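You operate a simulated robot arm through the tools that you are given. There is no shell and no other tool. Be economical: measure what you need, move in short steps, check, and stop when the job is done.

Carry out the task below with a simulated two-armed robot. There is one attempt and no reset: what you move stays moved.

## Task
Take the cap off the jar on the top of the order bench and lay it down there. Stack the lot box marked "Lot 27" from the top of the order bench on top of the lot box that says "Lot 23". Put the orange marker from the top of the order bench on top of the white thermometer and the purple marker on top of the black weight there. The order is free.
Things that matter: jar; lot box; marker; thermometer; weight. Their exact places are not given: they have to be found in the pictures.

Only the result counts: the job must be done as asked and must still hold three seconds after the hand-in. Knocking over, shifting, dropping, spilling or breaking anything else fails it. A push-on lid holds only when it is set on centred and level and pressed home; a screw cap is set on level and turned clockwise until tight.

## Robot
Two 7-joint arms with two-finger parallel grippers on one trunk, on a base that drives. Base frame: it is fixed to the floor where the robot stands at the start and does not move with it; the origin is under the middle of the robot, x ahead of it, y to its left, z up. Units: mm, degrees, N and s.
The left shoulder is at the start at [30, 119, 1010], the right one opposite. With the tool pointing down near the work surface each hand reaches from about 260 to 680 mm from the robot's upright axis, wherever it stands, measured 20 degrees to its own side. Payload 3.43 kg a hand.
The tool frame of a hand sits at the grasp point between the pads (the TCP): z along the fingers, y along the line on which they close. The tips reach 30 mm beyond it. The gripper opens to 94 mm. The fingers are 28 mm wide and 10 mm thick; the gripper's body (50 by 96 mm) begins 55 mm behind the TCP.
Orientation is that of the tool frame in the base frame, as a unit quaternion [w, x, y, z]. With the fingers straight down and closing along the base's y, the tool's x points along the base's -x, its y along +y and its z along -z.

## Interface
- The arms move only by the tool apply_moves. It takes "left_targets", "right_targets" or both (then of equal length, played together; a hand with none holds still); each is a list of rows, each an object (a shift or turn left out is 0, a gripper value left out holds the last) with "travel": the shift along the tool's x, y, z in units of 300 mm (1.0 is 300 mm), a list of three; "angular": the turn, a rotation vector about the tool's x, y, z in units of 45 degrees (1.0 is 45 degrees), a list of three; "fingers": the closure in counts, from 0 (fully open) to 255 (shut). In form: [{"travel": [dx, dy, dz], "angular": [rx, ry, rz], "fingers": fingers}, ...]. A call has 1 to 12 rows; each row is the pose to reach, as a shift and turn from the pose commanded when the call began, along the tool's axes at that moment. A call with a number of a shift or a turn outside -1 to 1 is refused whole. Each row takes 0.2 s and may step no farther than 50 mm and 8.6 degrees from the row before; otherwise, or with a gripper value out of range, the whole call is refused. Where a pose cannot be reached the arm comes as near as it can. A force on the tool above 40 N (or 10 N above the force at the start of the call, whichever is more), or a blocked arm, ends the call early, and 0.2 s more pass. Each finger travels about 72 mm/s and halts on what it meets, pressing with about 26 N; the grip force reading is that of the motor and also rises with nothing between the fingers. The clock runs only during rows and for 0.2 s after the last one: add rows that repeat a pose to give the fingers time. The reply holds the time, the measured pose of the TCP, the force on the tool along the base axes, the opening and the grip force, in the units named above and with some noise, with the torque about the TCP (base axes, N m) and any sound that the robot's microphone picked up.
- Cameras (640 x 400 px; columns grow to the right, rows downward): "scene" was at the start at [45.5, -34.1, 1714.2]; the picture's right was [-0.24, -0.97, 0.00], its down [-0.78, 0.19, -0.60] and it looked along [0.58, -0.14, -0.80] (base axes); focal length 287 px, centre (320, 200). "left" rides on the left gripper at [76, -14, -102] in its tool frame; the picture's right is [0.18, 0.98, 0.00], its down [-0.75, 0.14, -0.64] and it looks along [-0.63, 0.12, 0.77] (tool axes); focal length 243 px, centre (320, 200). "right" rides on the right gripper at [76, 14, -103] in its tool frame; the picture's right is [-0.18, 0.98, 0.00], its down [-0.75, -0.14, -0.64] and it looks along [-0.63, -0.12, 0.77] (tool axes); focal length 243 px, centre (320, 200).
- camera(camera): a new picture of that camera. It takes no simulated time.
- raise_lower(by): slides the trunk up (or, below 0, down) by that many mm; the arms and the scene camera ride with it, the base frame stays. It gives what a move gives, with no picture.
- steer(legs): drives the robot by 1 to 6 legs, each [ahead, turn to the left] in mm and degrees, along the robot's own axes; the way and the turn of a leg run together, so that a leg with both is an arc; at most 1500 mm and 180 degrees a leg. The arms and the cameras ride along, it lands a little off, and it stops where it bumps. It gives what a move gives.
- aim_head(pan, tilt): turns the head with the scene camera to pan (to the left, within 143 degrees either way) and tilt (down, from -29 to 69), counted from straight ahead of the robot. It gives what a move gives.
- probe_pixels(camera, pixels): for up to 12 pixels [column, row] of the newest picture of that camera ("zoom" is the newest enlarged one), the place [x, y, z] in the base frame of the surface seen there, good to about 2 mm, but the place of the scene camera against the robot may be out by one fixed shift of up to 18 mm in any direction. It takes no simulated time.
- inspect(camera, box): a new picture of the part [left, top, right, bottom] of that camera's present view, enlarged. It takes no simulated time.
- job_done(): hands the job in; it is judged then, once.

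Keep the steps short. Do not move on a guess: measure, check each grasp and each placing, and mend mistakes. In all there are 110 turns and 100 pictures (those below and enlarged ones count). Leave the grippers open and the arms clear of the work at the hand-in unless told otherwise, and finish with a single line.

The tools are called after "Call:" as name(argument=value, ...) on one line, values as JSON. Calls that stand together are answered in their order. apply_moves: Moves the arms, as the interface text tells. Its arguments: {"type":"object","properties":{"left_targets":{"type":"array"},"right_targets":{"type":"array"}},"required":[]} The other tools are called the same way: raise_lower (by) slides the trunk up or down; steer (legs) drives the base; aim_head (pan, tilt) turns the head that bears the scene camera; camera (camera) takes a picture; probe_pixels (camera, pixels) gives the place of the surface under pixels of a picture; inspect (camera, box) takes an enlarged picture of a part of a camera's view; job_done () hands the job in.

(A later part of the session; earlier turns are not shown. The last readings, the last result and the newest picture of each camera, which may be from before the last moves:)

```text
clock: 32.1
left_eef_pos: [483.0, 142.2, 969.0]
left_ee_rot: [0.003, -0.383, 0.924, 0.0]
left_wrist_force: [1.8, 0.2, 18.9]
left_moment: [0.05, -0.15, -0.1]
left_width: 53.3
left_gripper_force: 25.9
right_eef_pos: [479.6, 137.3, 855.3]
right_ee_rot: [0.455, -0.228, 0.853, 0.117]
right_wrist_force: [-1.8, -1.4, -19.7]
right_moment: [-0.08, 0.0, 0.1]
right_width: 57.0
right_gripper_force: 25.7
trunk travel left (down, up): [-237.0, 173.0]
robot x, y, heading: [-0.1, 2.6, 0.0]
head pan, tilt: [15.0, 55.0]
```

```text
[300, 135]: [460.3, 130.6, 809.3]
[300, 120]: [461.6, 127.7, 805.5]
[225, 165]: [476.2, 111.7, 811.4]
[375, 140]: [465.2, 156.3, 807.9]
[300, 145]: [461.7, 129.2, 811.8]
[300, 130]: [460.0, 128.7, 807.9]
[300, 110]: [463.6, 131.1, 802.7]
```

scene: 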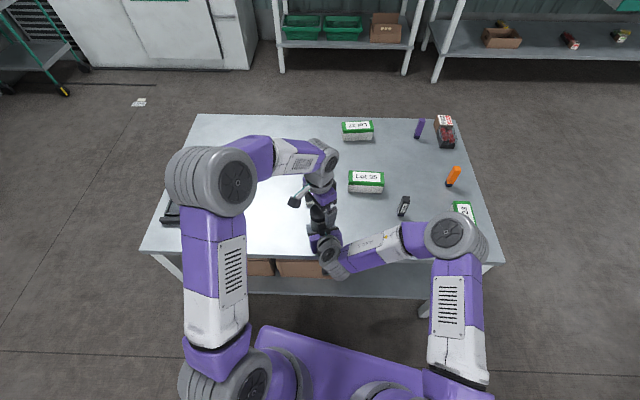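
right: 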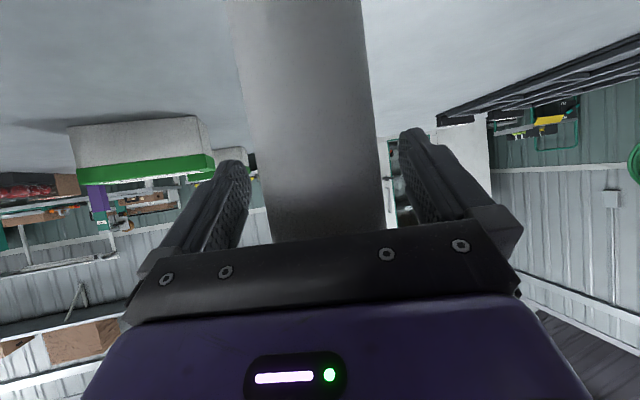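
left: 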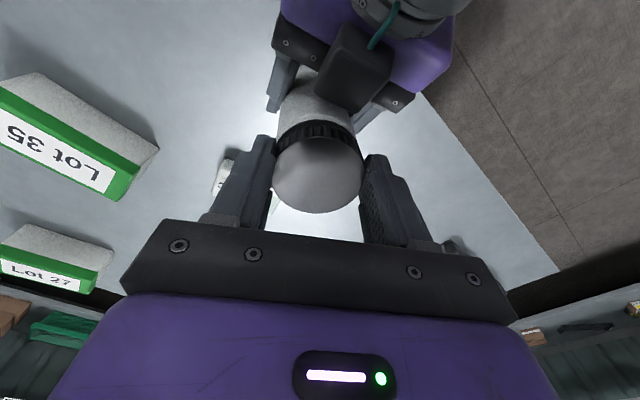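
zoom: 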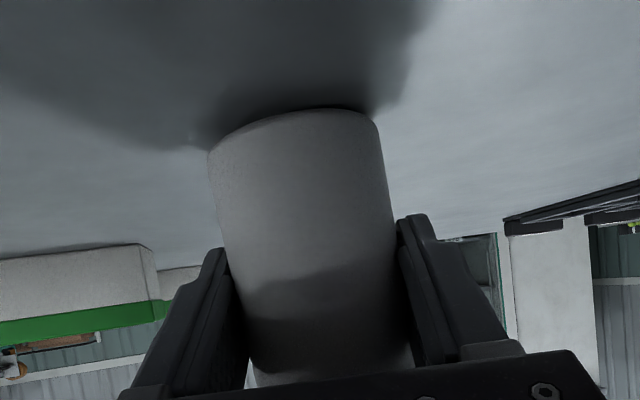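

Cap-to-foot height is unchanged at 155 mm and the turning torque is near zero, so the thread needs more turns. I chain three more cycles without pulling.

Call:
apply_moves(left_targets=[{"fingers": 55}, {"fingers": 55}, {"angular": [0, 0, 0.17]}, {"angular": [0, 0, 0.34]}, {"angular": [0, 0, 0.5]}, {"angular": [0, 0, 0.67]}, {"angular": [0, 0, 0.84]}, {"angular": [0, 0, 1]}, {"angular": [0, 0, 1], "fingers": 255}, {"angular": [0, 0, 1], "fingers": 255}, {"angular": [0, 0, 1], "fingers": 255}])

Call:
apply_moves(left_targets=[{"angular": [0, 0, -0.17]}, {"angular": [0, 0, -0.34]}, {"angular": [0, 0, -0.5]}, {"angular": [0, 0, -0.67]}, {"angular": [0, 0, -0.84]}, {"angular": [0, 0, -1]}])

Call:
apply_moves(left_targets=[{"fingers": 55}, {"fingers": 55}, {"angular": [0, 0, 0.17]}, {"angular": [0, 0, 0.34]}, {"angular": [0, 0, 0.5]}, {"angular": [0, 0, 0.67]}, {"angular": [0, 0, 0.84]}, {"angular": [0, 0, 1]}, {"angular": [0, 0, 1], "fingers": 255}, {"angular": [0, 0, 1], "fingers": 255}, {"angular": [0, 0, 1], "fingers": 255}])

Call:
apply_moves(left_targets=[{"angular": [0, 0, -0.17]}, {"angular": [0, 0, -0.34]}, {"angular": [0, 0, -0.5]}, {"angular": [0, 0, -0.67]}, {"angular": [0, 0, -0.84]}, {"angular": [0, 0, -1]}])

Call:
inspect(camera="left", box=[240, 60, 400, 220])

Call:
probe_pixels(camera="zoom", pixels=[[320, 220], [320, 350], [240, 290], [400, 290], [320, 290], [320, 165], [320, 150], [310, 120]])

Call:
inspect(camera="right", box=[160, 0, 480, 250])

Call:
probe_pixels(camera="zoom", pixels=[[300, 135], [300, 120], [225, 165], [375, 140], [300, 110]])

```text
clock: 34.5
left_eef_pos: [481.3, 142.2, 969.0]
left_ee_rot: [0.001, 0.001, 1.0, 0.001]
left_wrist_force: [1.8, 8.3, -1.6]
left_moment: [0.35, -0.25, -0.43]
left_width: 56.1
left_gripper_force: 25.5
right_eef_pos: [480.9, 135.4, 857.0]
right_ee_rot: [0.458, -0.227, 0.851, 0.118]
right_wrist_force: [-2.0, -8.5, 2.2]
right_moment: [0.66, 0.08, 0.41]
right_width: 57.0
right_gripper_force: 25.5
trunk travel left (down, up): [-237.0, 173.0]
robot x, y, heading: [-1.5, -0.7, 0.2]
head pan, tilt: [15.0, 55.0]
```

```text
clock: 35.9
left_eef_pos: [481.9, 137.6, 968.7]
left_ee_rot: [0.001, -0.383, 0.924, -0.003]
left_wrist_force: [6.8, -14.7, 0.4]
left_moment: [-0.81, -0.05, -0.27]
left_width: 53.3
left_gripper_force: 26.0
right_eef_pos: [478.6, 139.8, 858.5]
right_ee_rot: [0.457, -0.232, 0.85, 0.122]
right_wrist_force: [-6.6, 14.3, -2.0]
right_moment: [-0.76, -0.67, 0.23]
right_width: 55.6
right_gripper_force: 25.9
trunk travel left (down, up): [-237.0, 173.0]
robot x, y, heading: [-2.2, 2.9, 0.0]
head pan, tilt: [15.0, 55.0]
```

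```text
clock: 38.3
left_eef_pos: [481.1, 143.0, 967.5]
left_ee_rot: [-0.001, -0.001, 1.0, 0.002]
left_wrist_force: [-5.0, 19.9, 6.9]
left_moment: [1.05, 0.08, 0.43]
left_width: 52.0
left_gripper_force: 25.9
right_eef_pos: [481.8, 134.8, 857.0]
right_ee_rot: [0.458, -0.225, 0.852, 0.116]
right_wrist_force: [4.8, -21.3, -6.8]
right_moment: [1.16, 0.37, -0.39]
right_width: 55.3
right_gripper_force: 26.1
trunk travel left (down, up): [-237.0, 173.0]
robot x, y, heading: [2.7, 1.8, -0.0]
head pan, tilt: [15.0, 55.0]
```

```text
clock: 39.7
left_eef_pos: [481.4, 140.6, 968.4]
left_ee_rot: [0.001, -0.384, 0.924, -0.001]
left_wrist_force: [-1.9, -4.2, 0.4]
left_moment: [-0.12, 0.04, -0.06]
left_width: 0.0
left_gripper_force: 26.2
right_eef_pos: [480.5, 138.5, 860.2]
right_ee_rot: [0.458, -0.229, 0.851, 0.119]
right_wrist_force: [0.7, 7.3, 5.8]
right_moment: [-0.05, -0.09, 0.2]
right_width: 52.8
right_gripper_force: 26.1
trunk travel left (down, up): [-237.0, 173.0]
robot x, y, heading: [-1.9, 4.2, -0.2]
head pan, tilt: [15.0, 55.0]
```

```text
2.50 times, centred on (320, 140) of left
```

zoom: 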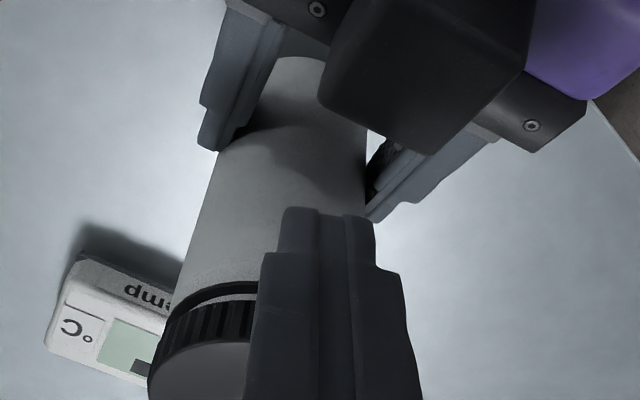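

```text
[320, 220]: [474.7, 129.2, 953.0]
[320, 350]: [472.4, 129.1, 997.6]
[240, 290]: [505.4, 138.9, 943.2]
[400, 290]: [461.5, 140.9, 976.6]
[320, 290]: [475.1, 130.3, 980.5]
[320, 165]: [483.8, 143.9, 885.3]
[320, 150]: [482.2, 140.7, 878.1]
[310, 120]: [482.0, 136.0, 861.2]
```

```text
1.60 times, centred on (320, 125) of right
```

zoom: 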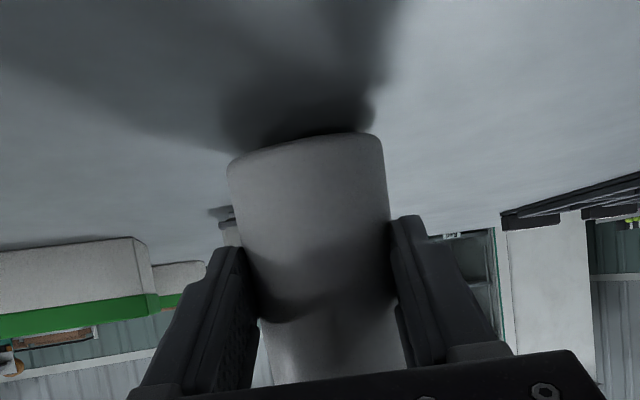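

```text
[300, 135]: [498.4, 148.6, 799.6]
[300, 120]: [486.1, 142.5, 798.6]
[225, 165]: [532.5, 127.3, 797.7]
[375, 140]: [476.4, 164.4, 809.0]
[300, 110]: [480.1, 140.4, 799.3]
```

The left fingers slipped off and the jar now leans forward in the right grip, though it is still held. I lift the left hand clear and look.

Call:
apply_moves(left_targets=[{"travel": [0, 0, -0.1]}, {"travel": [0, 0, -0.2]}, {"travel": [0, 0, -0.3], "fingers": 0}, {"travel": [0, 0, -0.4], "fingers": 0}, {"travel": [0, 0, -0.4], "fingers": 0}])

Call:
camera(camera="left")

Call:
inspect(camera="scene", box=[270, 160, 390, 260])

```text
clock: 40.9
left_eef_pos: [480.3, 140.3, 1089.0]
left_ee_rot: [0.0, -0.382, 0.924, 0.0]
left_wrist_force: [-0.2, -0.8, 0.1]
left_moment: [-0.01, -0.01, 0.02]
left_width: 93.8
left_gripper_force: 0.1
right_eef_pos: [481.2, 136.9, 859.8]
right_ee_rot: [0.459, -0.227, 0.851, 0.117]
right_wrist_force: [1.4, 0.5, 15.4]
right_moment: [0.37, -0.71, -0.06]
right_width: 52.4
right_gripper_force: 26.4
trunk travel left (down, up): [-237.0, 173.0]
robot x, y, heading: [-3.6, -0.5, -0.0]
head pan, tilt: [15.0, 55.0]
```

```text
70 pictures are left
```

left: 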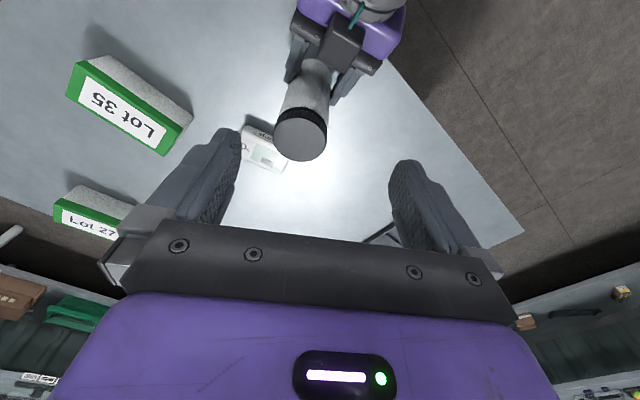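

```text
4.00 times, centred on (330, 210) of scene
```

zoom: 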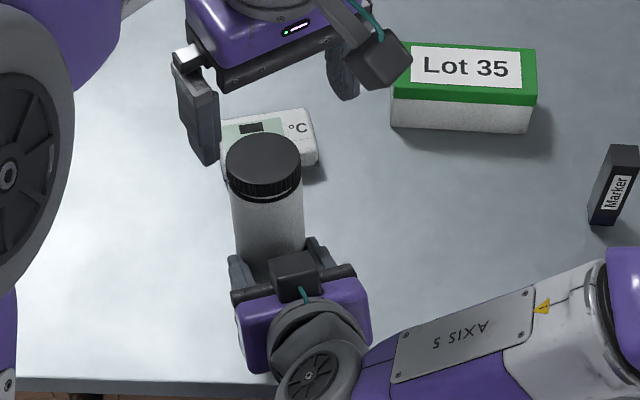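

The jar leans forward-left but is held. I measure the plane of its cap and a line along its wall.

Call:
inspect(camera="left", box=[240, 40, 360, 180])

Call:
probe_pixels(camera="zoom", pixels=[[350, 270], [350, 215], [350, 335], [300, 270], [408, 270], [310, 230], [390, 230], [310, 320], [395, 320], [365, 150], [385, 100], [360, 180]])

```text
2.86 times, centred on (300, 110) of left
```

zoom: 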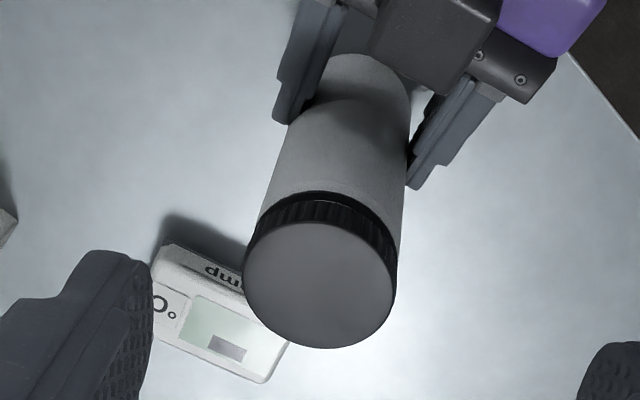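

```text
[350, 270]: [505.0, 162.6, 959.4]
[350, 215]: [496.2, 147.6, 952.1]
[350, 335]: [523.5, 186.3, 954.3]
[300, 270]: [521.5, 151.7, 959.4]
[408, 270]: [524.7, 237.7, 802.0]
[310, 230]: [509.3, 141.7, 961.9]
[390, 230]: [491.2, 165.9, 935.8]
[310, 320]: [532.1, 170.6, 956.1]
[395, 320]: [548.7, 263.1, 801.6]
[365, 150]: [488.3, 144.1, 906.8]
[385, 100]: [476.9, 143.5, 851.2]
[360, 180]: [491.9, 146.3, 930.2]
```

The cap centre is at about (518,161,958), with the jar tilted about 11° forward. I grip the cap with the left hand, its closing axis across the tilt, so I can swing the jar upright.

Call:
apply_moves(left_targets=[{"travel": [-0.034, -0.01, 0.08], "angular": [0, 0, 0.07]}, {"travel": [-0.069, -0.02, 0.16], "angular": [0, 0, 0.14]}, {"travel": [-0.103, -0.031, 0.24], "angular": [0, 0, 0.2]}, {"travel": [-0.137, -0.041, 0.32], "angular": [0, 0, 0.267]}, {"travel": [-0.137, -0.041, 0.39], "angular": [0, 0, 0.267]}, {"travel": [-0.137, -0.041, 0.39], "angular": [0, 0, 0.267]}])

Call:
camera(camera="left")

```text
clock: 42.3
left_eef_pos: [518.0, 161.5, 970.3]
left_ee_rot: [0.001, -0.283, 0.959, 0.0]
left_wrist_force: [0.2, 0.6, 0.6]
left_moment: [0.01, -0.01, 0.01]
left_width: 94.3
left_gripper_force: 0.1
right_eef_pos: [479.9, 138.1, 858.4]
right_ee_rot: [0.457, -0.229, 0.851, 0.119]
right_wrist_force: [1.1, -1.9, 16.3]
right_moment: [0.28, -0.7, -0.09]
right_width: 52.5
right_gripper_force: 26.3
trunk travel left (down, up): [-237.0, 173.0]
robot x, y, heading: [-0.1, -1.4, -0.1]
head pan, tilt: [15.0, 55.0]
```

```text
67 pictures are left
```

left: 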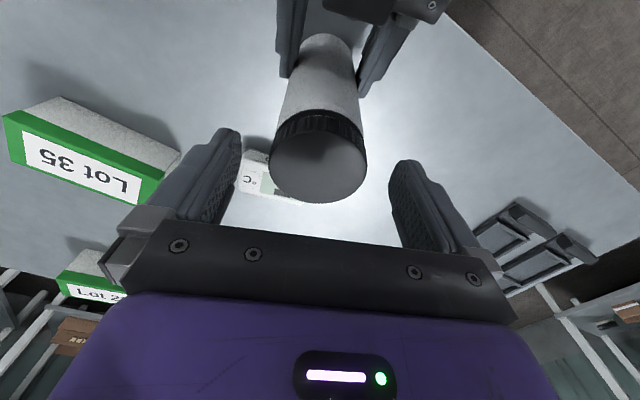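

The cap is centred between the left fingers. I close the left and then release the right part-way, so it stays as a loose fence.

Call:
apply_moves(left_targets=[{"travel": [0, 0, 0.01], "fingers": 255}, {"travel": [0, 0, 0.01], "fingers": 255}, {"travel": [0, 0, 0.01], "fingers": 255}, {"travel": [0, 0, 0.01], "fingers": 255}])

Call:
apply_moves(right_targets=[{"fingers": 50}, {"fingers": 50}, {"fingers": 50}])

Call:
camera(camera="left")

Call:
inspect(camera="right", box=[160, 0, 480, 250])

```text
clock: 43.3
left_eef_pos: [519.3, 161.4, 967.3]
left_ee_rot: [0.001, -0.283, 0.959, 0.0]
left_wrist_force: [0.7, -4.0, 2.9]
left_moment: [-0.13, -0.09, -0.16]
left_width: 54.0
left_gripper_force: 25.9
right_eef_pos: [480.1, 136.5, 859.5]
right_ee_rot: [0.458, -0.229, 0.851, 0.119]
right_wrist_force: [1.3, 2.2, 12.0]
right_moment: [-0.22, -0.5, 0.21]
right_width: 52.2
right_gripper_force: 26.1
trunk travel left (down, up): [-237.0, 173.0]
robot x, y, heading: [-1.8, -0.9, -0.2]
head pan, tilt: [15.0, 55.0]
```

```text
clock: 44.1
left_eef_pos: [519.0, 161.2, 966.6]
left_ee_rot: [0.001, -0.284, 0.959, 0.0]
left_wrist_force: [-0.1, -0.9, 7.9]
left_moment: [-0.18, 0.01, -0.05]
left_width: 53.9
left_gripper_force: 25.9
right_eef_pos: [480.1, 137.3, 859.3]
right_ee_rot: [0.458, -0.228, 0.851, 0.119]
right_wrist_force: [-0.3, -0.7, 0.2]
right_moment: [-0.05, 0.0, -0.01]
right_width: 76.0
right_gripper_force: 0.1
trunk travel left (down, up): [-237.0, 173.0]
robot x, y, heading: [-0.8, 0.4, -0.1]
head pan, tilt: [15.0, 55.0]
```

```text
66 pictures are left
```

left: 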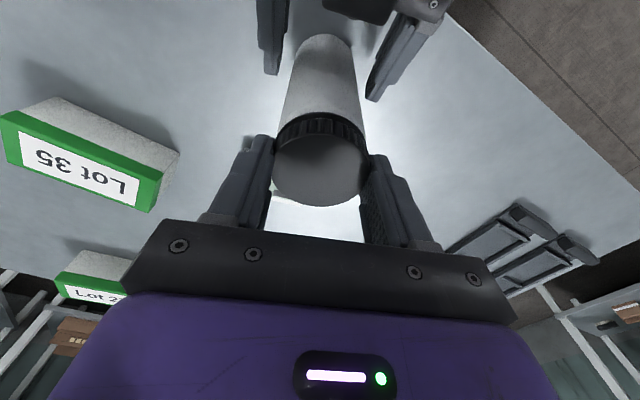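

```text
1.60 times, centred on (320, 125) of right
```

zoom: 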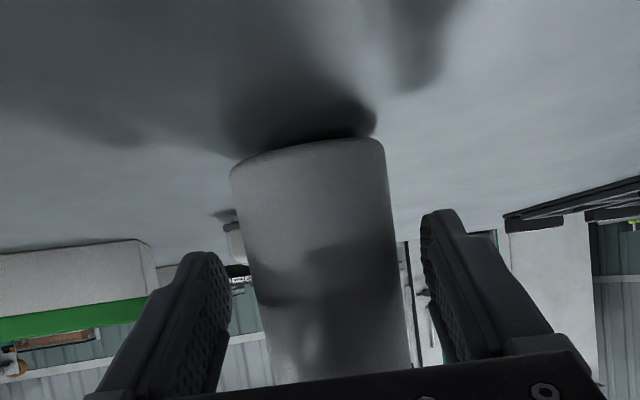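

The left holds the jar by its cap alone. I probe the foot to find how far back to swing.

Call:
probe_pixels(camera="zoom", pixels=[[310, 145], [240, 170], [380, 150], [310, 155], [310, 250], [240, 165], [310, 200]])

```text
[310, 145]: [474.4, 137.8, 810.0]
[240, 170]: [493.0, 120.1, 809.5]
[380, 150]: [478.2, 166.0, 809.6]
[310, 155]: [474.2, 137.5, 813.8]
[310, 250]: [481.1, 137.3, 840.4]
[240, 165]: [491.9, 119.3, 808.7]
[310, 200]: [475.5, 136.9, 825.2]
```

Foot centre should end near (497,150). I swing the cap back 25 mm and down 2 mm to stand the jar upright.

Call:
apply_moves(left_targets=[{"travel": [0.02, 0.002, 0.002]}, {"travel": [0.04, 0.004, 0.004]}, {"travel": [0.06, 0.007, 0.006]}, {"travel": [0.082, 0.009, 0.008]}, {"travel": [0.082, 0.009, 0.008]}])

Call:
inspect(camera="right", box=[160, 0, 480, 250])

Call:
probe_pixels(camera="zoom", pixels=[[310, 110], [310, 120], [310, 130], [310, 145], [240, 165], [380, 145], [310, 250], [310, 350]])

```text
clock: 45.3
left_eef_pos: [497.3, 150.5, 965.2]
left_ee_rot: [0.0, -0.284, 0.959, -0.001]
left_wrist_force: [2.2, 0.0, 13.6]
left_moment: [0.19, -0.49, -0.01]
left_width: 53.6
left_gripper_force: 25.7
right_eef_pos: [479.4, 138.7, 859.0]
right_ee_rot: [0.458, -0.228, 0.851, 0.118]
right_wrist_force: [0.2, 0.5, -0.5]
right_moment: [0.01, -0.03, -0.01]
right_width: 75.6
right_gripper_force: 0.0
trunk travel left (down, up): [-237.0, 173.0]
robot x, y, heading: [0.3, 1.8, -0.1]
head pan, tilt: [15.0, 55.0]
```

```text
1.60 times, centred on (320, 125) of right
```

zoom: 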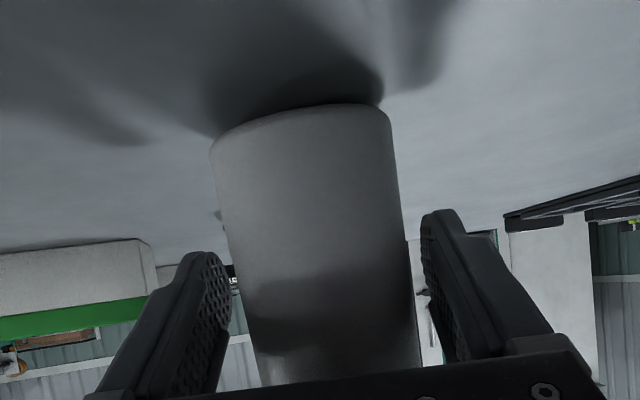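

```text
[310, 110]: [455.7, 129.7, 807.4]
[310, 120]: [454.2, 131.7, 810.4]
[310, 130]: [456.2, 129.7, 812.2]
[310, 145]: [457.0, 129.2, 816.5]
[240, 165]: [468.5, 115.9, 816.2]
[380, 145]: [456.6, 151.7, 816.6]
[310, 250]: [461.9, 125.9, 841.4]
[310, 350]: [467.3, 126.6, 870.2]
```

The cap is held stiffly, so the jar slid along with its tilt. I lift it 6 mm and rotate the left hand −10° about its closing axis to level it.

Call:
apply_moves(left_targets=[{"travel": [0, 0, -0.02]}, {"travel": [0, 0, -0.025], "angular": [0, -0.075, 0]}, {"travel": [0, 0, -0.025], "angular": [0, -0.15, 0]}, {"travel": [0, 0, -0.025], "angular": [0, -0.222, 0]}, {"travel": [0, 0, -0.025], "angular": [0, -0.222, 0]}])

Call:
inspect(camera="right", box=[160, 0, 480, 250])

Call:
probe_pixels(camera="zoom", pixels=[[310, 130], [310, 145], [310, 170], [310, 200], [240, 200], [380, 200], [310, 300], [240, 300], [380, 300], [310, 350]])

```text
clock: 46.5
left_eef_pos: [496.4, 150.4, 974.4]
left_ee_rot: [0.083, -0.283, 0.955, 0.025]
left_wrist_force: [-0.1, 0.2, -0.1]
left_moment: [-0.01, 0.01, 0.04]
left_width: 53.4
left_gripper_force: 26.4
right_eef_pos: [481.9, 138.0, 858.3]
right_ee_rot: [0.457, -0.228, 0.851, 0.119]
right_wrist_force: [-0.2, 1.0, 0.3]
right_moment: [-0.03, -0.04, 0.01]
right_width: 75.3
right_gripper_force: 0.0
trunk travel left (down, up): [-237.0, 173.0]
robot x, y, heading: [0.8, -2.4, 0.0]
head pan, tilt: [15.0, 55.0]
```

```text
1.60 times, centred on (320, 125) of right
```

zoom: 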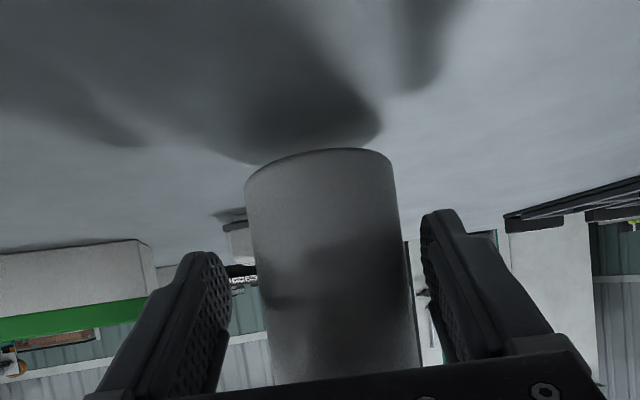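

```text
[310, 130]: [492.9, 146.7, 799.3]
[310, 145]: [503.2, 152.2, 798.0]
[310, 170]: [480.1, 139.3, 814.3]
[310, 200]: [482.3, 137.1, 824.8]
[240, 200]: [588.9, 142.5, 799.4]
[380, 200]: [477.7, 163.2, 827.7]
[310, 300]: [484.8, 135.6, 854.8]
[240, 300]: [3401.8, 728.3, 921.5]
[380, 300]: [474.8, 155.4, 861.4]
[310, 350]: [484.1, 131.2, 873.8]
```

The jar is now vertical, hanging about 8 mm above the bench. I lower it until it touches.

Call:
apply_moves(left_targets=[{"travel": [0.0017, 0, 0.01]}, {"travel": [0.0034, 0, 0.02]}, {"travel": [0.0046, 0, 0.027]}, {"travel": [0.0046, 0, 0.027]}])

Call:
inspect(camera="right", box=[160, 0, 480, 250])

Call:
probe_pixels(camera="zoom", pixels=[[310, 115], [310, 125], [310, 135], [310, 145], [380, 145], [260, 160], [310, 250]])

```text
clock: 47.5
left_eef_pos: [498.1, 151.4, 964.7]
left_ee_rot: [0.083, -0.283, 0.955, 0.024]
left_wrist_force: [0.5, 0.1, 1.2]
left_moment: [-0.02, 0.04, -0.01]
left_width: 53.6
left_gripper_force: 26.0
right_eef_pos: [481.4, 136.6, 857.9]
right_ee_rot: [0.458, -0.227, 0.852, 0.117]
right_wrist_force: [0.9, 1.0, 0.2]
right_moment: [0.0, 0.01, 0.0]
right_width: 75.6
right_gripper_force: 0.0
trunk travel left (down, up): [-237.0, 173.0]
robot x, y, heading: [-1.9, -0.8, 0.1]
head pan, tilt: [15.0, 55.0]
```

```text
1.60 times, centred on (320, 125) of right
```

zoom: 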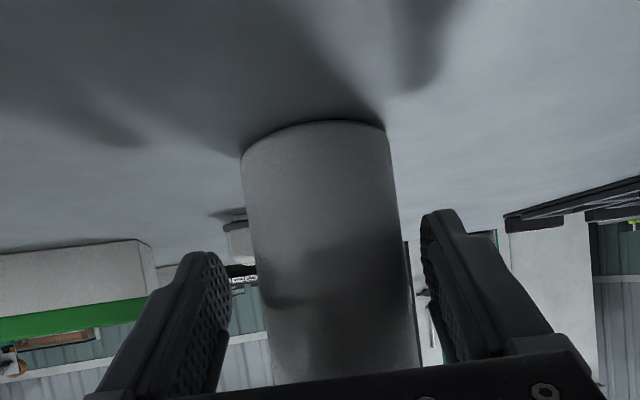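

```text
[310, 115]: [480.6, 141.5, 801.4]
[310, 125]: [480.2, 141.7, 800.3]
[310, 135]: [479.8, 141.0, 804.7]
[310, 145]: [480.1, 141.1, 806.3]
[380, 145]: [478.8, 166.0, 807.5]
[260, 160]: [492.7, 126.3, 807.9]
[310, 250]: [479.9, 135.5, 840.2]
```

The jar stands flat on the bench again. I release the cap, back the left hand off along its axis, and level it.

Call:
apply_moves(left_targets=[{"fingers": 0}, {"fingers": 0}, {"fingers": 0}, {"travel": [0, 0, -0.1]}, {"travel": [0, 0, -0.2]}, {"travel": [0, 0, -0.3], "angular": [0, 0.11, 0]}, {"travel": [0, 0, -0.35], "angular": [0, 0.222, 0]}, {"travel": [0, 0, -0.35], "angular": [0, 0.222, 0]}])

Call:
inspect(camera="left", box=[240, 40, 400, 180])

Call:
probe_pixels(camera="zoom", pixels=[[320, 180], [320, 240], [270, 210], [370, 210], [320, 210], [320, 270]])

```text
clock: 49.3
left_eef_pos: [482.1, 139.6, 1070.0]
left_ee_rot: [0.0, -0.284, 0.959, 0.0]
left_wrist_force: [-0.4, 0.4, 0.6]
left_moment: [0.01, -0.02, 0.04]
left_width: 93.8
left_gripper_force: 0.0
right_eef_pos: [480.4, 138.1, 856.7]
right_ee_rot: [0.458, -0.227, 0.851, 0.117]
right_wrist_force: [-0.7, 0.6, -0.7]
right_moment: [-0.03, 0.04, 0.01]
right_width: 75.8
right_gripper_force: 0.0
trunk travel left (down, up): [-237.0, 173.0]
robot x, y, heading: [0.3, 0.2, 0.1]
head pan, tilt: [15.0, 55.0]
```

```text
2.86 times, centred on (320, 110) of left
```

zoom: 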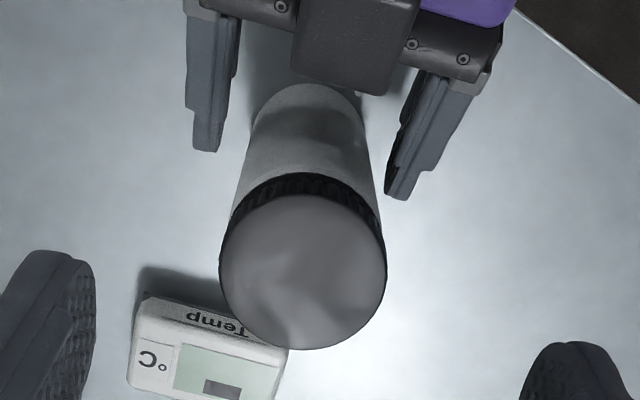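

```text
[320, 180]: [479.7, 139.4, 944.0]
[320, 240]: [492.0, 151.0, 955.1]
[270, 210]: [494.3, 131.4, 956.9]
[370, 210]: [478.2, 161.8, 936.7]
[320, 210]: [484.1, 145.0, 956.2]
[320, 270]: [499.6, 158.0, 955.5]
```

The jar stands at about (503,154), cap top at z≈955.7. I move the right hand forward to centre on it and grip the body again.

Call:
apply_moves(right_targets=[{"travel": [-0.024, 0.005, 0.036]}, {"travel": [-0.048, 0.009, 0.073]}, {"travel": [-0.048, 0.009, 0.073]}, {"travel": [-0.048, 0.009, 0.073], "fingers": 255}, {"travel": [-0.048, 0.009, 0.073], "fingers": 255}, {"travel": [-0.048, 0.009, 0.073], "fingers": 255}, {"travel": [-0.048, 0.009, 0.073], "fingers": 255}])

Call:
inspect(camera="left", box=[240, 40, 400, 180])

Call:
probe_pixels(camera="zoom", pixels=[[303, 273], [303, 345], [225, 273], [380, 273], [303, 203], [245, 325], [360, 325], [250, 225], [356, 225]])

```text
clock: 50.9
left_eef_pos: [481.7, 140.5, 1068.5]
left_ee_rot: [0.0, -0.285, 0.959, 0.0]
left_wrist_force: [-0.5, -0.1, -0.9]
left_moment: [0.0, 0.0, -0.02]
left_width: 94.3
left_gripper_force: 0.1
right_eef_pos: [501.9, 151.7, 856.3]
right_ee_rot: [0.459, -0.228, 0.85, 0.119]
right_wrist_force: [0.0, 0.1, -0.2]
right_moment: [0.04, -0.01, -0.01]
right_width: 57.4
right_gripper_force: 26.3
trunk travel left (down, up): [-237.0, 173.0]
robot x, y, heading: [0.4, -0.6, -0.1]
head pan, tilt: [15.0, 55.0]
```

```text
2.86 times, centred on (320, 110) of left
```

zoom: 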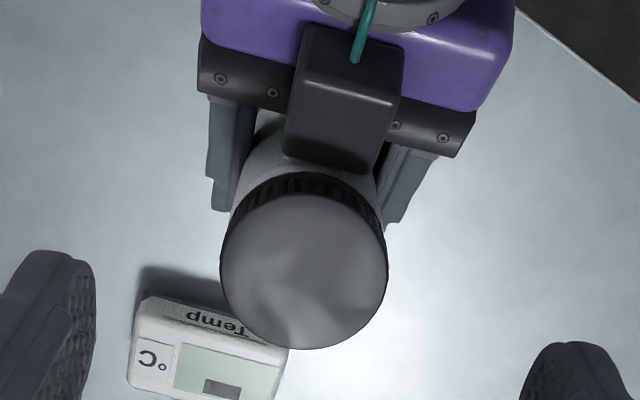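

```text
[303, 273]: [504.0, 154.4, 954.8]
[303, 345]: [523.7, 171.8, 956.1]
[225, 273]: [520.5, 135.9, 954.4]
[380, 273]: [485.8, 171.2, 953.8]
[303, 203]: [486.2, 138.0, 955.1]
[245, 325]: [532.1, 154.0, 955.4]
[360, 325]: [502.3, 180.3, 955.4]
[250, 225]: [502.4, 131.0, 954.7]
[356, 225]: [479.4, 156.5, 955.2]
```

The cap centre is (504,154.2). I bring the left hand down on it at yaw 10°, still open.

Call:
apply_moves(left_targets=[{"travel": [-0.044, -0.001, 0.0], "angular": [0, 0, 0.17]}, {"travel": [-0.087, -0.002, 0.1], "angular": [0, 0, 0.34]}, {"travel": [-0.087, -0.002, 0.22], "angular": [0, 0, 0.51]}, {"travel": [-0.087, -0.002, 0.34], "angular": [0, 0, 0.51]}, {"travel": [-0.087, -0.002, 0.34], "angular": [0, 0, 0.51]}])

Call:
inspect(camera="left", box=[240, 100, 400, 220])

Call:
probe_pixels(camera="zoom", pixels=[[320, 110], [320, 250], [320, 390], [150, 250], [480, 250], [200, 150], [440, 150], [200, 350], [440, 350]])

```text
clock: 52.1
left_eef_pos: [504.1, 154.5, 964.5]
left_ee_rot: [0.0, -0.087, 0.996, 0.001]
left_wrist_force: [0.6, 0.0, 0.0]
left_moment: [-0.02, -0.01, -0.02]
left_width: 93.9
left_gripper_force: 0.1
right_eef_pos: [502.8, 152.0, 856.6]
right_ee_rot: [0.458, -0.229, 0.85, 0.119]
right_wrist_force: [-0.1, 0.2, 1.2]
right_moment: [0.01, 0.02, -0.04]
right_width: 57.2
right_gripper_force: 25.6
trunk travel left (down, up): [-237.0, 173.0]
robot x, y, heading: [-0.5, 2.1, 0.1]
head pan, tilt: [15.0, 55.0]
```

```text
3.33 times, centred on (320, 160) of left
```

zoom: 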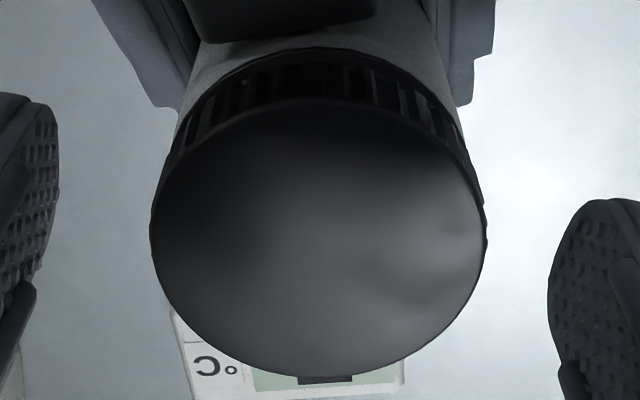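

```text
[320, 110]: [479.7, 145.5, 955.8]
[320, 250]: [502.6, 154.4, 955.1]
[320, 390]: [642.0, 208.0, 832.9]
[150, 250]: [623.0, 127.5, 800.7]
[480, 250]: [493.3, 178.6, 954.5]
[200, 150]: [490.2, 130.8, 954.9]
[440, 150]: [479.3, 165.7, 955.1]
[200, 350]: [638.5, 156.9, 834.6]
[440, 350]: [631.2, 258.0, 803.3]
```

The left hand is well centred. I close and turn 45° counter-clockwise once, watching the torque.

Call:
apply_moves(left_targets=[{"travel": [0, 0, -0.008], "fingers": 255}, {"travel": [0, 0, -0.008], "fingers": 255}, {"travel": [0, 0, -0.008], "fingers": 255}, {"travel": [0, 0, -0.008], "fingers": 255}])

Call:
apply_moves(left_targets=[{"angular": [0, 0, -0.17]}, {"angular": [0, 0, -0.34]}, {"angular": [0, 0, -0.5]}])

Call:
apply_moves(left_targets=[{"angular": [0, 0, -0.17]}, {"angular": [0, 0, -0.34]}, {"angular": [0, 0, -0.5]}])

Call:
inspect(camera="left", box=[240, 100, 400, 220])

```text
clock: 53.1
left_eef_pos: [503.3, 154.9, 967.0]
left_ee_rot: [0.0, -0.088, 0.996, 0.0]
left_wrist_force: [0.4, -0.2, -0.1]
left_moment: [0.0, 0.0, 0.01]
left_width: 53.4
left_gripper_force: 25.9
right_eef_pos: [500.8, 152.5, 856.0]
right_ee_rot: [0.459, -0.228, 0.85, 0.12]
right_wrist_force: [-0.7, 0.0, 1.6]
right_moment: [0.0, -0.01, 0.05]
right_width: 57.4
right_gripper_force: 25.7
trunk travel left (down, up): [-237.0, 173.0]
robot x, y, heading: [-1.3, 0.4, -0.2]
head pan, tilt: [15.0, 55.0]
```

```text
clock: 53.9
left_eef_pos: [503.5, 154.1, 969.1]
left_ee_rot: [0.001, -0.281, 0.96, 0.0]
left_wrist_force: [-0.4, -2.9, -3.0]
left_moment: [-0.08, -0.01, -0.02]
left_width: 53.0
left_gripper_force: 25.8
right_eef_pos: [501.1, 151.5, 856.9]
right_ee_rot: [0.459, -0.228, 0.85, 0.119]
right_wrist_force: [0.1, 2.7, 2.1]
right_moment: [-0.16, 0.01, 0.02]
right_width: 57.2
right_gripper_force: 26.3
trunk travel left (down, up): [-237.0, 173.0]
robot x, y, heading: [3.4, 0.6, -0.1]
head pan, tilt: [15.0, 55.0]
```

```text
clock: 54.7
left_eef_pos: [504.6, 154.5, 968.8]
left_ee_rot: [0.0, -0.462, 0.887, 0.001]
left_wrist_force: [-1.4, -4.8, -2.8]
left_moment: [-0.24, 0.08, 0.0]
left_width: 53.4
left_gripper_force: 26.1
right_eef_pos: [502.5, 152.7, 857.1]
right_ee_rot: [0.458, -0.229, 0.851, 0.12]
right_wrist_force: [1.4, 4.8, 2.6]
right_moment: [-0.29, 0.13, 0.02]
right_width: 57.1
right_gripper_force: 25.7
trunk travel left (down, up): [-237.0, 173.0]
robot x, y, heading: [-2.0, -0.1, -0.1]
head pan, tilt: [15.0, 55.0]
```

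```text
3.33 times, centred on (320, 160) of left
```

zoom: 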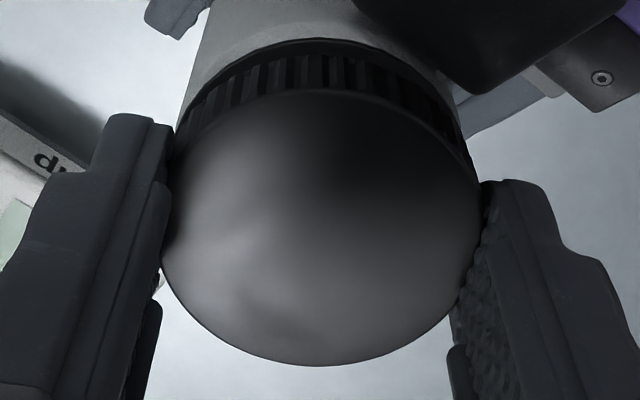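

Forces stay small and torque near zero, so the cap turns cleanly with this alignment. I chain three more 45° cycles.

Call:
apply_moves(left_targets=[{"fingers": 55}, {"fingers": 55}, {"angular": [0, 0, 0.17]}, {"angular": [0, 0, 0.34]}, {"angular": [0, 0, 0.5]}, {"angular": [0, 0, 0.67]}, {"angular": [0, 0, 0.84]}, {"angular": [0, 0, 1]}, {"angular": [0, 0, 1], "fingers": 255}, {"angular": [0, 0, 1], "fingers": 255}, {"angular": [0, 0, 1], "fingers": 255}])

Call:
apply_moves(left_targets=[{"angular": [0, 0, -0.17]}, {"angular": [0, 0, -0.34]}, {"angular": [0, 0, -0.5]}, {"angular": [0, 0, -0.67]}, {"angular": [0, 0, -0.84]}, {"angular": [0, 0, -1]}])

Call:
apply_moves(left_targets=[{"fingers": 55}, {"fingers": 55}, {"angular": [0, 0, 0.17]}, {"angular": [0, 0, 0.34]}, {"angular": [0, 0, 0.5]}, {"angular": [0, 0, 0.67]}, {"angular": [0, 0, 0.84]}, {"angular": [0, 0, 1]}])

Call:
inspect(camera="left", box=[240, 100, 400, 220])

Call:
probe_pixels(camera="zoom", pixels=[[320, 115], [320, 240], [320, 350], [170, 240], [470, 240], [200, 150], [440, 150]])

```text
clock: 57.1
left_eef_pos: [504.4, 155.1, 968.9]
left_ee_rot: [0.001, -0.087, 0.996, 0.0]
left_wrist_force: [0.5, -0.1, 0.3]
left_moment: [-0.03, -0.02, 0.01]
left_width: 53.3
left_gripper_force: 25.4
right_eef_pos: [501.9, 151.9, 857.1]
right_ee_rot: [0.459, -0.228, 0.85, 0.119]
right_wrist_force: [0.6, -1.4, 2.8]
right_moment: [0.01, 0.0, 0.0]
right_width: 57.4
right_gripper_force: 26.0
trunk travel left (down, up): [-237.0, 173.0]
robot x, y, heading: [-2.7, -0.3, 0.1]
head pan, tilt: [15.0, 55.0]
```

```text
clock: 58.5
left_eef_pos: [504.4, 154.4, 968.7]
left_ee_rot: [0.0, -0.463, 0.886, 0.001]
left_wrist_force: [1.5, -1.2, 3.4]
left_moment: [-0.08, -0.01, 0.0]
left_width: 53.2
left_gripper_force: 25.2
right_eef_pos: [501.4, 151.5, 856.8]
right_ee_rot: [0.459, -0.228, 0.85, 0.119]
right_wrist_force: [-1.7, 2.0, 1.5]
right_moment: [0.08, -0.14, 0.06]
right_width: 57.4
right_gripper_force: 26.1
trunk travel left (down, up): [-237.0, 173.0]
robot x, y, heading: [0.1, 2.9, 0.2]
head pan, tilt: [15.0, 55.0]
```

```text
clock: 60.3
left_eef_pos: [504.5, 153.9, 970.0]
left_ee_rot: [0.0, -0.086, 0.996, 0.0]
left_wrist_force: [0.5, -0.2, -0.1]
left_moment: [0.02, 0.05, 0.0]
left_width: 74.0
left_gripper_force: 0.0
right_eef_pos: [502.2, 152.4, 857.2]
right_ee_rot: [0.459, -0.228, 0.851, 0.119]
right_wrist_force: [0.5, -0.6, 1.5]
right_moment: [0.03, -0.02, 0.04]
right_width: 57.4
right_gripper_force: 25.6
trunk travel left (down, up): [-237.0, 173.0]
robot x, y, heading: [-0.5, 2.3, -0.1]
head pan, tilt: [15.0, 55.0]
```

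```text
3.33 times, centred on (320, 160) of left
```

zoom: 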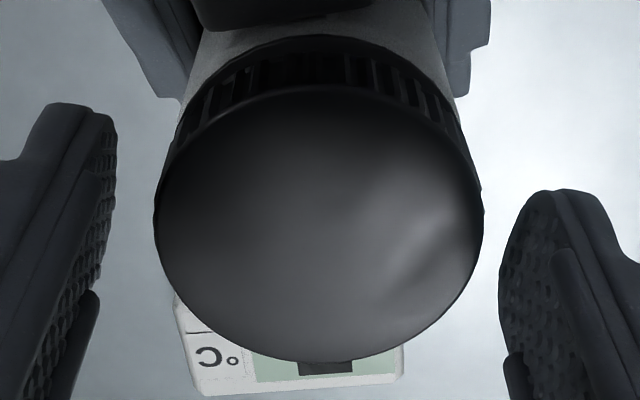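

```text
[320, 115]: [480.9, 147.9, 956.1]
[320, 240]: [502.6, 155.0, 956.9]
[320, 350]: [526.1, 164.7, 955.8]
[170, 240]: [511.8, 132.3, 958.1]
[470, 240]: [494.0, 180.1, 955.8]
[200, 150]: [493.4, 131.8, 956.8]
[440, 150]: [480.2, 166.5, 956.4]
```

Cap top is now ≈956.6, up 1.5 mm from 955.1, so it is rising with the turns. I do four more cycles, following the rise.

Call:
apply_moves(left_targets=[{"travel": [0, 0, -0.003], "fingers": 255}, {"travel": [0, 0, -0.003], "fingers": 255}, {"travel": [0, 0, -0.003], "fingers": 255}, {"travel": [0, 0, -0.003], "angular": [0, 0, -0.17]}, {"travel": [0, 0, -0.004], "angular": [0, 0, -0.34]}, {"travel": [0, 0, -0.004], "angular": [0, 0, -0.5]}, {"travel": [0, 0, -0.004], "angular": [0, 0, -0.67]}, {"travel": [0, 0, -0.005], "angular": [0, 0, -0.84]}, {"travel": [0, 0, -0.005], "angular": [0, 0, -1]}])

Call:
apply_moves(left_targets=[{"fingers": 55}, {"fingers": 55}, {"angular": [0, 0, 0.17]}, {"angular": [0, 0, 0.34]}, {"angular": [0, 0, 0.5]}, {"angular": [0, 0, 0.67]}, {"angular": [0, 0, 0.84]}, {"angular": [0, 0, 1]}, {"angular": [0, 0, 1], "fingers": 255}, {"angular": [0, 0, 1], "fingers": 255}, {"angular": [0, 0, 1], "fingers": 255}])

Call:
apply_moves(left_targets=[{"angular": [0, 0, -0.17]}, {"angular": [0, 0, -0.34]}, {"travel": [0, 0, -0.001], "angular": [0, 0, -0.5]}, {"travel": [0, 0, -0.001], "angular": [0, 0, -0.67]}, {"travel": [0, 0, -0.002], "angular": [0, 0, -0.84]}, {"travel": [0, 0, -0.002], "angular": [0, 0, -1]}])

Call:
apply_moves(left_targets=[{"fingers": 55}, {"fingers": 55}, {"angular": [0, 0, 0.17]}, {"angular": [0, 0, 0.34]}, {"angular": [0, 0, 0.5]}, {"angular": [0, 0, 0.67]}, {"angular": [0, 0, 0.84]}, {"angular": [0, 0, 1]}, {"angular": [0, 0, 1], "fingers": 255}, {"angular": [0, 0, 1], "fingers": 255}, {"angular": [0, 0, 1], "fingers": 255}])

Call:
apply_moves(left_targets=[{"angular": [0, 0, -0.17]}, {"angular": [0, 0, -0.34]}, {"travel": [0, 0, -0.001], "angular": [0, 0, -0.5]}, {"travel": [0, 0, -0.001], "angular": [0, 0, -0.67]}, {"travel": [0, 0, -0.002], "angular": [0, 0, -0.84]}, {"travel": [0, 0, -0.002], "angular": [0, 0, -1]}])

Call:
apply_moves(left_targets=[{"fingers": 55}, {"fingers": 55}, {"angular": [0, 0, 0.17]}, {"angular": [0, 0, 0.34]}, {"angular": [0, 0, 0.5]}, {"angular": [0, 0, 0.67]}, {"angular": [0, 0, 0.84]}, {"angular": [0, 0, 1]}])

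Call:
inspect(camera="left", box=[240, 100, 400, 220])

Call:
probe_pixels(camera="zoom", pixels=[[320, 115], [320, 240], [320, 350], [170, 240], [470, 240], [200, 150], [440, 150], [320, 30]])

```text
clock: 62.3
left_eef_pos: [503.8, 152.6, 970.4]
left_ee_rot: [0.0, -0.463, 0.886, 0.0]
left_wrist_force: [0.2, 0.2, 0.7]
left_moment: [-0.01, 0.01, 0.03]
left_width: 53.3
left_gripper_force: 25.5
right_eef_pos: [501.5, 152.3, 856.8]
right_ee_rot: [0.459, -0.227, 0.85, 0.119]
right_wrist_force: [0.1, -0.9, 1.1]
right_moment: [0.03, 0.04, 0.0]
right_width: 56.8
right_gripper_force: 26.1
trunk travel left (down, up): [-237.0, 173.0]
robot x, y, heading: [1.3, -2.6, 0.1]
head pan, tilt: [15.0, 55.0]
```

```text
clock: 64.7
left_eef_pos: [504.5, 153.3, 971.3]
left_ee_rot: [0.0, -0.086, 0.996, 0.0]
left_wrist_force: [-0.4, 0.7, 0.1]
left_moment: [-0.02, -0.02, -0.03]
left_width: 53.2
left_gripper_force: 26.5
right_eef_pos: [502.2, 152.4, 855.8]
right_ee_rot: [0.459, -0.228, 0.851, 0.118]
right_wrist_force: [-0.9, -0.3, 0.0]
right_moment: [0.05, 0.03, 0.0]
right_width: 57.2
right_gripper_force: 25.8
trunk travel left (down, up): [-237.0, 173.0]
robot x, y, heading: [1.9, -1.0, -0.2]
head pan, tilt: [15.0, 55.0]
```

```text
clock: 66.1
left_eef_pos: [503.7, 155.2, 971.3]
left_ee_rot: [0.0, -0.463, 0.886, 0.0]
left_wrist_force: [-0.4, 1.0, 1.5]
left_moment: [-0.02, 0.03, -0.03]
left_width: 53.5
left_gripper_force: 25.8
right_eef_pos: [501.9, 152.2, 858.4]
right_ee_rot: [0.459, -0.227, 0.851, 0.119]
right_wrist_force: [0.1, 0.7, -0.2]
right_moment: [0.16, 0.07, 0.02]
right_width: 57.1
right_gripper_force: 26.0
trunk travel left (down, up): [-237.0, 173.0]
robot x, y, heading: [-2.1, 0.0, -0.0]
head pan, tilt: [15.0, 55.0]
```

```text
clock: 68.5
left_eef_pos: [504.6, 154.4, 970.9]
left_ee_rot: [0.0, -0.087, 0.996, 0.0]
left_wrist_force: [-0.4, 0.1, 0.1]
left_moment: [0.01, -0.03, 0.03]
left_width: 53.0
left_gripper_force: 26.4
right_eef_pos: [502.6, 152.4, 856.2]
right_ee_rot: [0.459, -0.228, 0.851, 0.119]
right_wrist_force: [0.1, 0.1, 0.5]
right_moment: [0.04, 0.01, 0.01]
right_width: 57.1
right_gripper_force: 25.9
trunk travel left (down, up): [-237.0, 173.0]
robot x, y, heading: [0.1, 1.1, 0.2]
head pan, tilt: [15.0, 55.0]
```

```text
clock: 69.9
left_eef_pos: [503.8, 154.2, 972.3]
left_ee_rot: [0.0, -0.463, 0.886, 0.001]
left_wrist_force: [0.2, 0.0, -0.2]
left_moment: [0.02, -0.05, 0.01]
left_width: 53.5
left_gripper_force: 26.3
right_eef_pos: [501.3, 152.1, 858.0]
right_ee_rot: [0.459, -0.228, 0.851, 0.119]
right_wrist_force: [0.1, 0.2, 0.5]
right_moment: [-0.02, 0.01, -0.02]
right_width: 57.1
right_gripper_force: 26.0
trunk travel left (down, up): [-237.0, 173.0]
robot x, y, heading: [-0.1, 0.3, 0.1]
head pan, tilt: [15.0, 55.0]
```

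```text
clock: 71.7
left_eef_pos: [504.7, 154.3, 972.0]
left_ee_rot: [0.001, -0.086, 0.996, 0.0]
left_wrist_force: [-0.9, -0.3, 0.0]
left_moment: [-0.02, -0.03, -0.01]
left_width: 73.7
left_gripper_force: 0.0
right_eef_pos: [502.7, 153.1, 856.9]
right_ee_rot: [0.459, -0.228, 0.85, 0.119]
right_wrist_force: [0.3, -0.2, -0.1]
right_moment: [0.04, 0.02, -0.02]
right_width: 57.1
right_gripper_force: 25.8
trunk travel left (down, up): [-237.0, 173.0]
robot x, y, heading: [0.0, -1.3, -0.1]
head pan, tilt: [15.0, 55.0]
```

```text
3.33 times, centred on (320, 160) of left
```

zoom: 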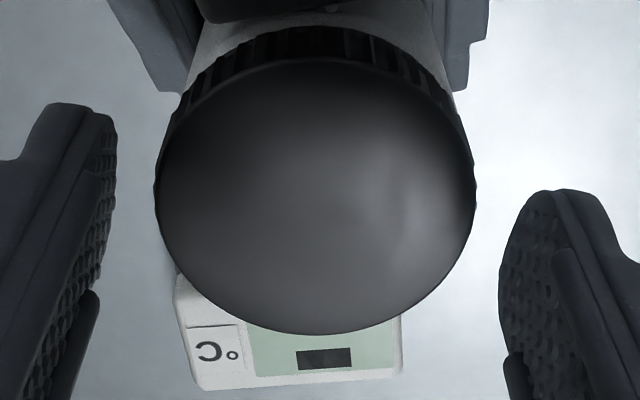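

```text
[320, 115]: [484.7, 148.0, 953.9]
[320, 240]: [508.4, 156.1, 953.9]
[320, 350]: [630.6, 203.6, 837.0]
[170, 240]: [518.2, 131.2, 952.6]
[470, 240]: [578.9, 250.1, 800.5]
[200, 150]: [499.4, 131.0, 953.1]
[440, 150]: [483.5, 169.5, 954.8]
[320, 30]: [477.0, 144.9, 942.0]
```

All forces vanished and the cap sits lower (≈953.7), so it now seems loose on the neck. I lower 5 mm, grip it and lift.

Call:
apply_moves(left_targets=[{"travel": [0, 0, 0.016]}, {"travel": [0, 0, 0.016], "fingers": 255}, {"travel": [0, 0, 0.016], "fingers": 255}, {"travel": [0, 0, 0.016], "fingers": 255}, {"travel": [0, 0, 0.0]}, {"travel": [0, 0, -0.02]}])

Call:
inspect(camera="scene", box=[270, 180, 370, 260])

Call:
camera(camera="left")

```text
clock: 73.1
left_eef_pos: [504.7, 153.5, 978.1]
left_ee_rot: [0.0, -0.087, 0.996, 0.0]
left_wrist_force: [1.7, 0.1, -1.2]
left_moment: [-0.03, -0.03, -0.01]
left_width: 53.1
left_gripper_force: 25.9
right_eef_pos: [502.3, 151.5, 855.8]
right_ee_rot: [0.458, -0.228, 0.851, 0.119]
right_wrist_force: [-0.6, 0.1, 1.7]
right_moment: [0.0, 0.0, 0.01]
right_width: 57.3
right_gripper_force: 25.7
trunk travel left (down, up): [-237.0, 173.0]
robot x, y, heading: [-0.9, -0.7, 0.1]
head pan, tilt: [15.0, 55.0]
```

```text
5.00 times, centred on (320, 220) of scene
```

zoom: 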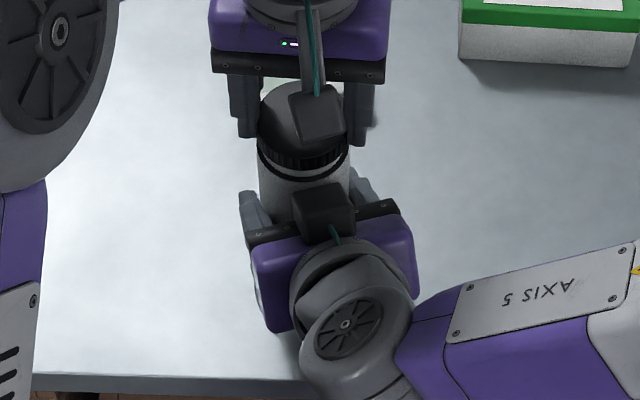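

```text
54 pictures are left
```

left: 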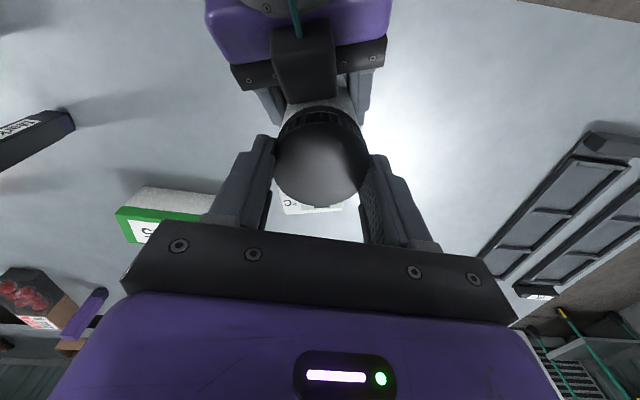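

The cap came off with no force, and the scene shows the jar neck exposed. I lift clear and carry it to the free bench area near (480,275).

Call:
apply_moves(left_targets=[{"travel": [0, 0, -0.12]}, {"travel": [0, 0, -0.22]}, {"travel": [0.003, 0.13, -0.22]}, {"travel": [0.007, 0.27, -0.22]}, {"travel": [0.011, 0.412, -0.22]}, {"travel": [0.011, 0.412, -0.22]}])

Call:
camera(camera="left")

```text
clock: 74.5
left_eef_pos: [481.0, 274.7, 1045.1]
left_ee_rot: [0.001, -0.087, 0.996, 0.001]
left_wrist_force: [-0.5, 1.0, 0.6]
left_moment: [-0.02, -0.01, 0.03]
left_width: 52.9
left_gripper_force: 25.7
right_eef_pos: [502.6, 150.9, 856.6]
right_ee_rot: [0.459, -0.227, 0.851, 0.119]
right_wrist_force: [-0.9, -1.1, 1.0]
right_moment: [0.01, 0.03, 0.01]
right_width: 57.1
right_gripper_force: 25.7
trunk travel left (down, up): [-237.0, 173.0]
robot x, y, heading: [1.5, -0.7, -0.2]
head pan, tilt: [15.0, 55.0]
```

```text
53 pictures are left
```

left: 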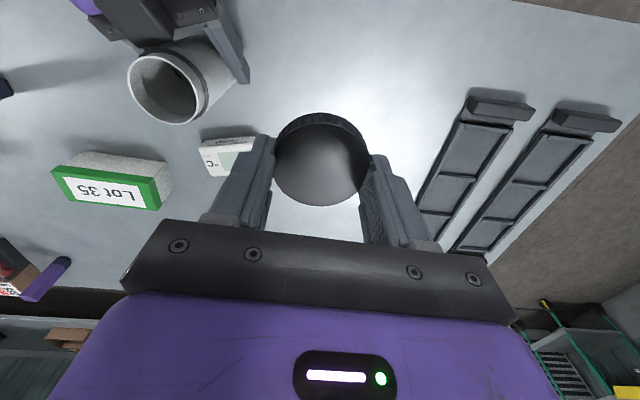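

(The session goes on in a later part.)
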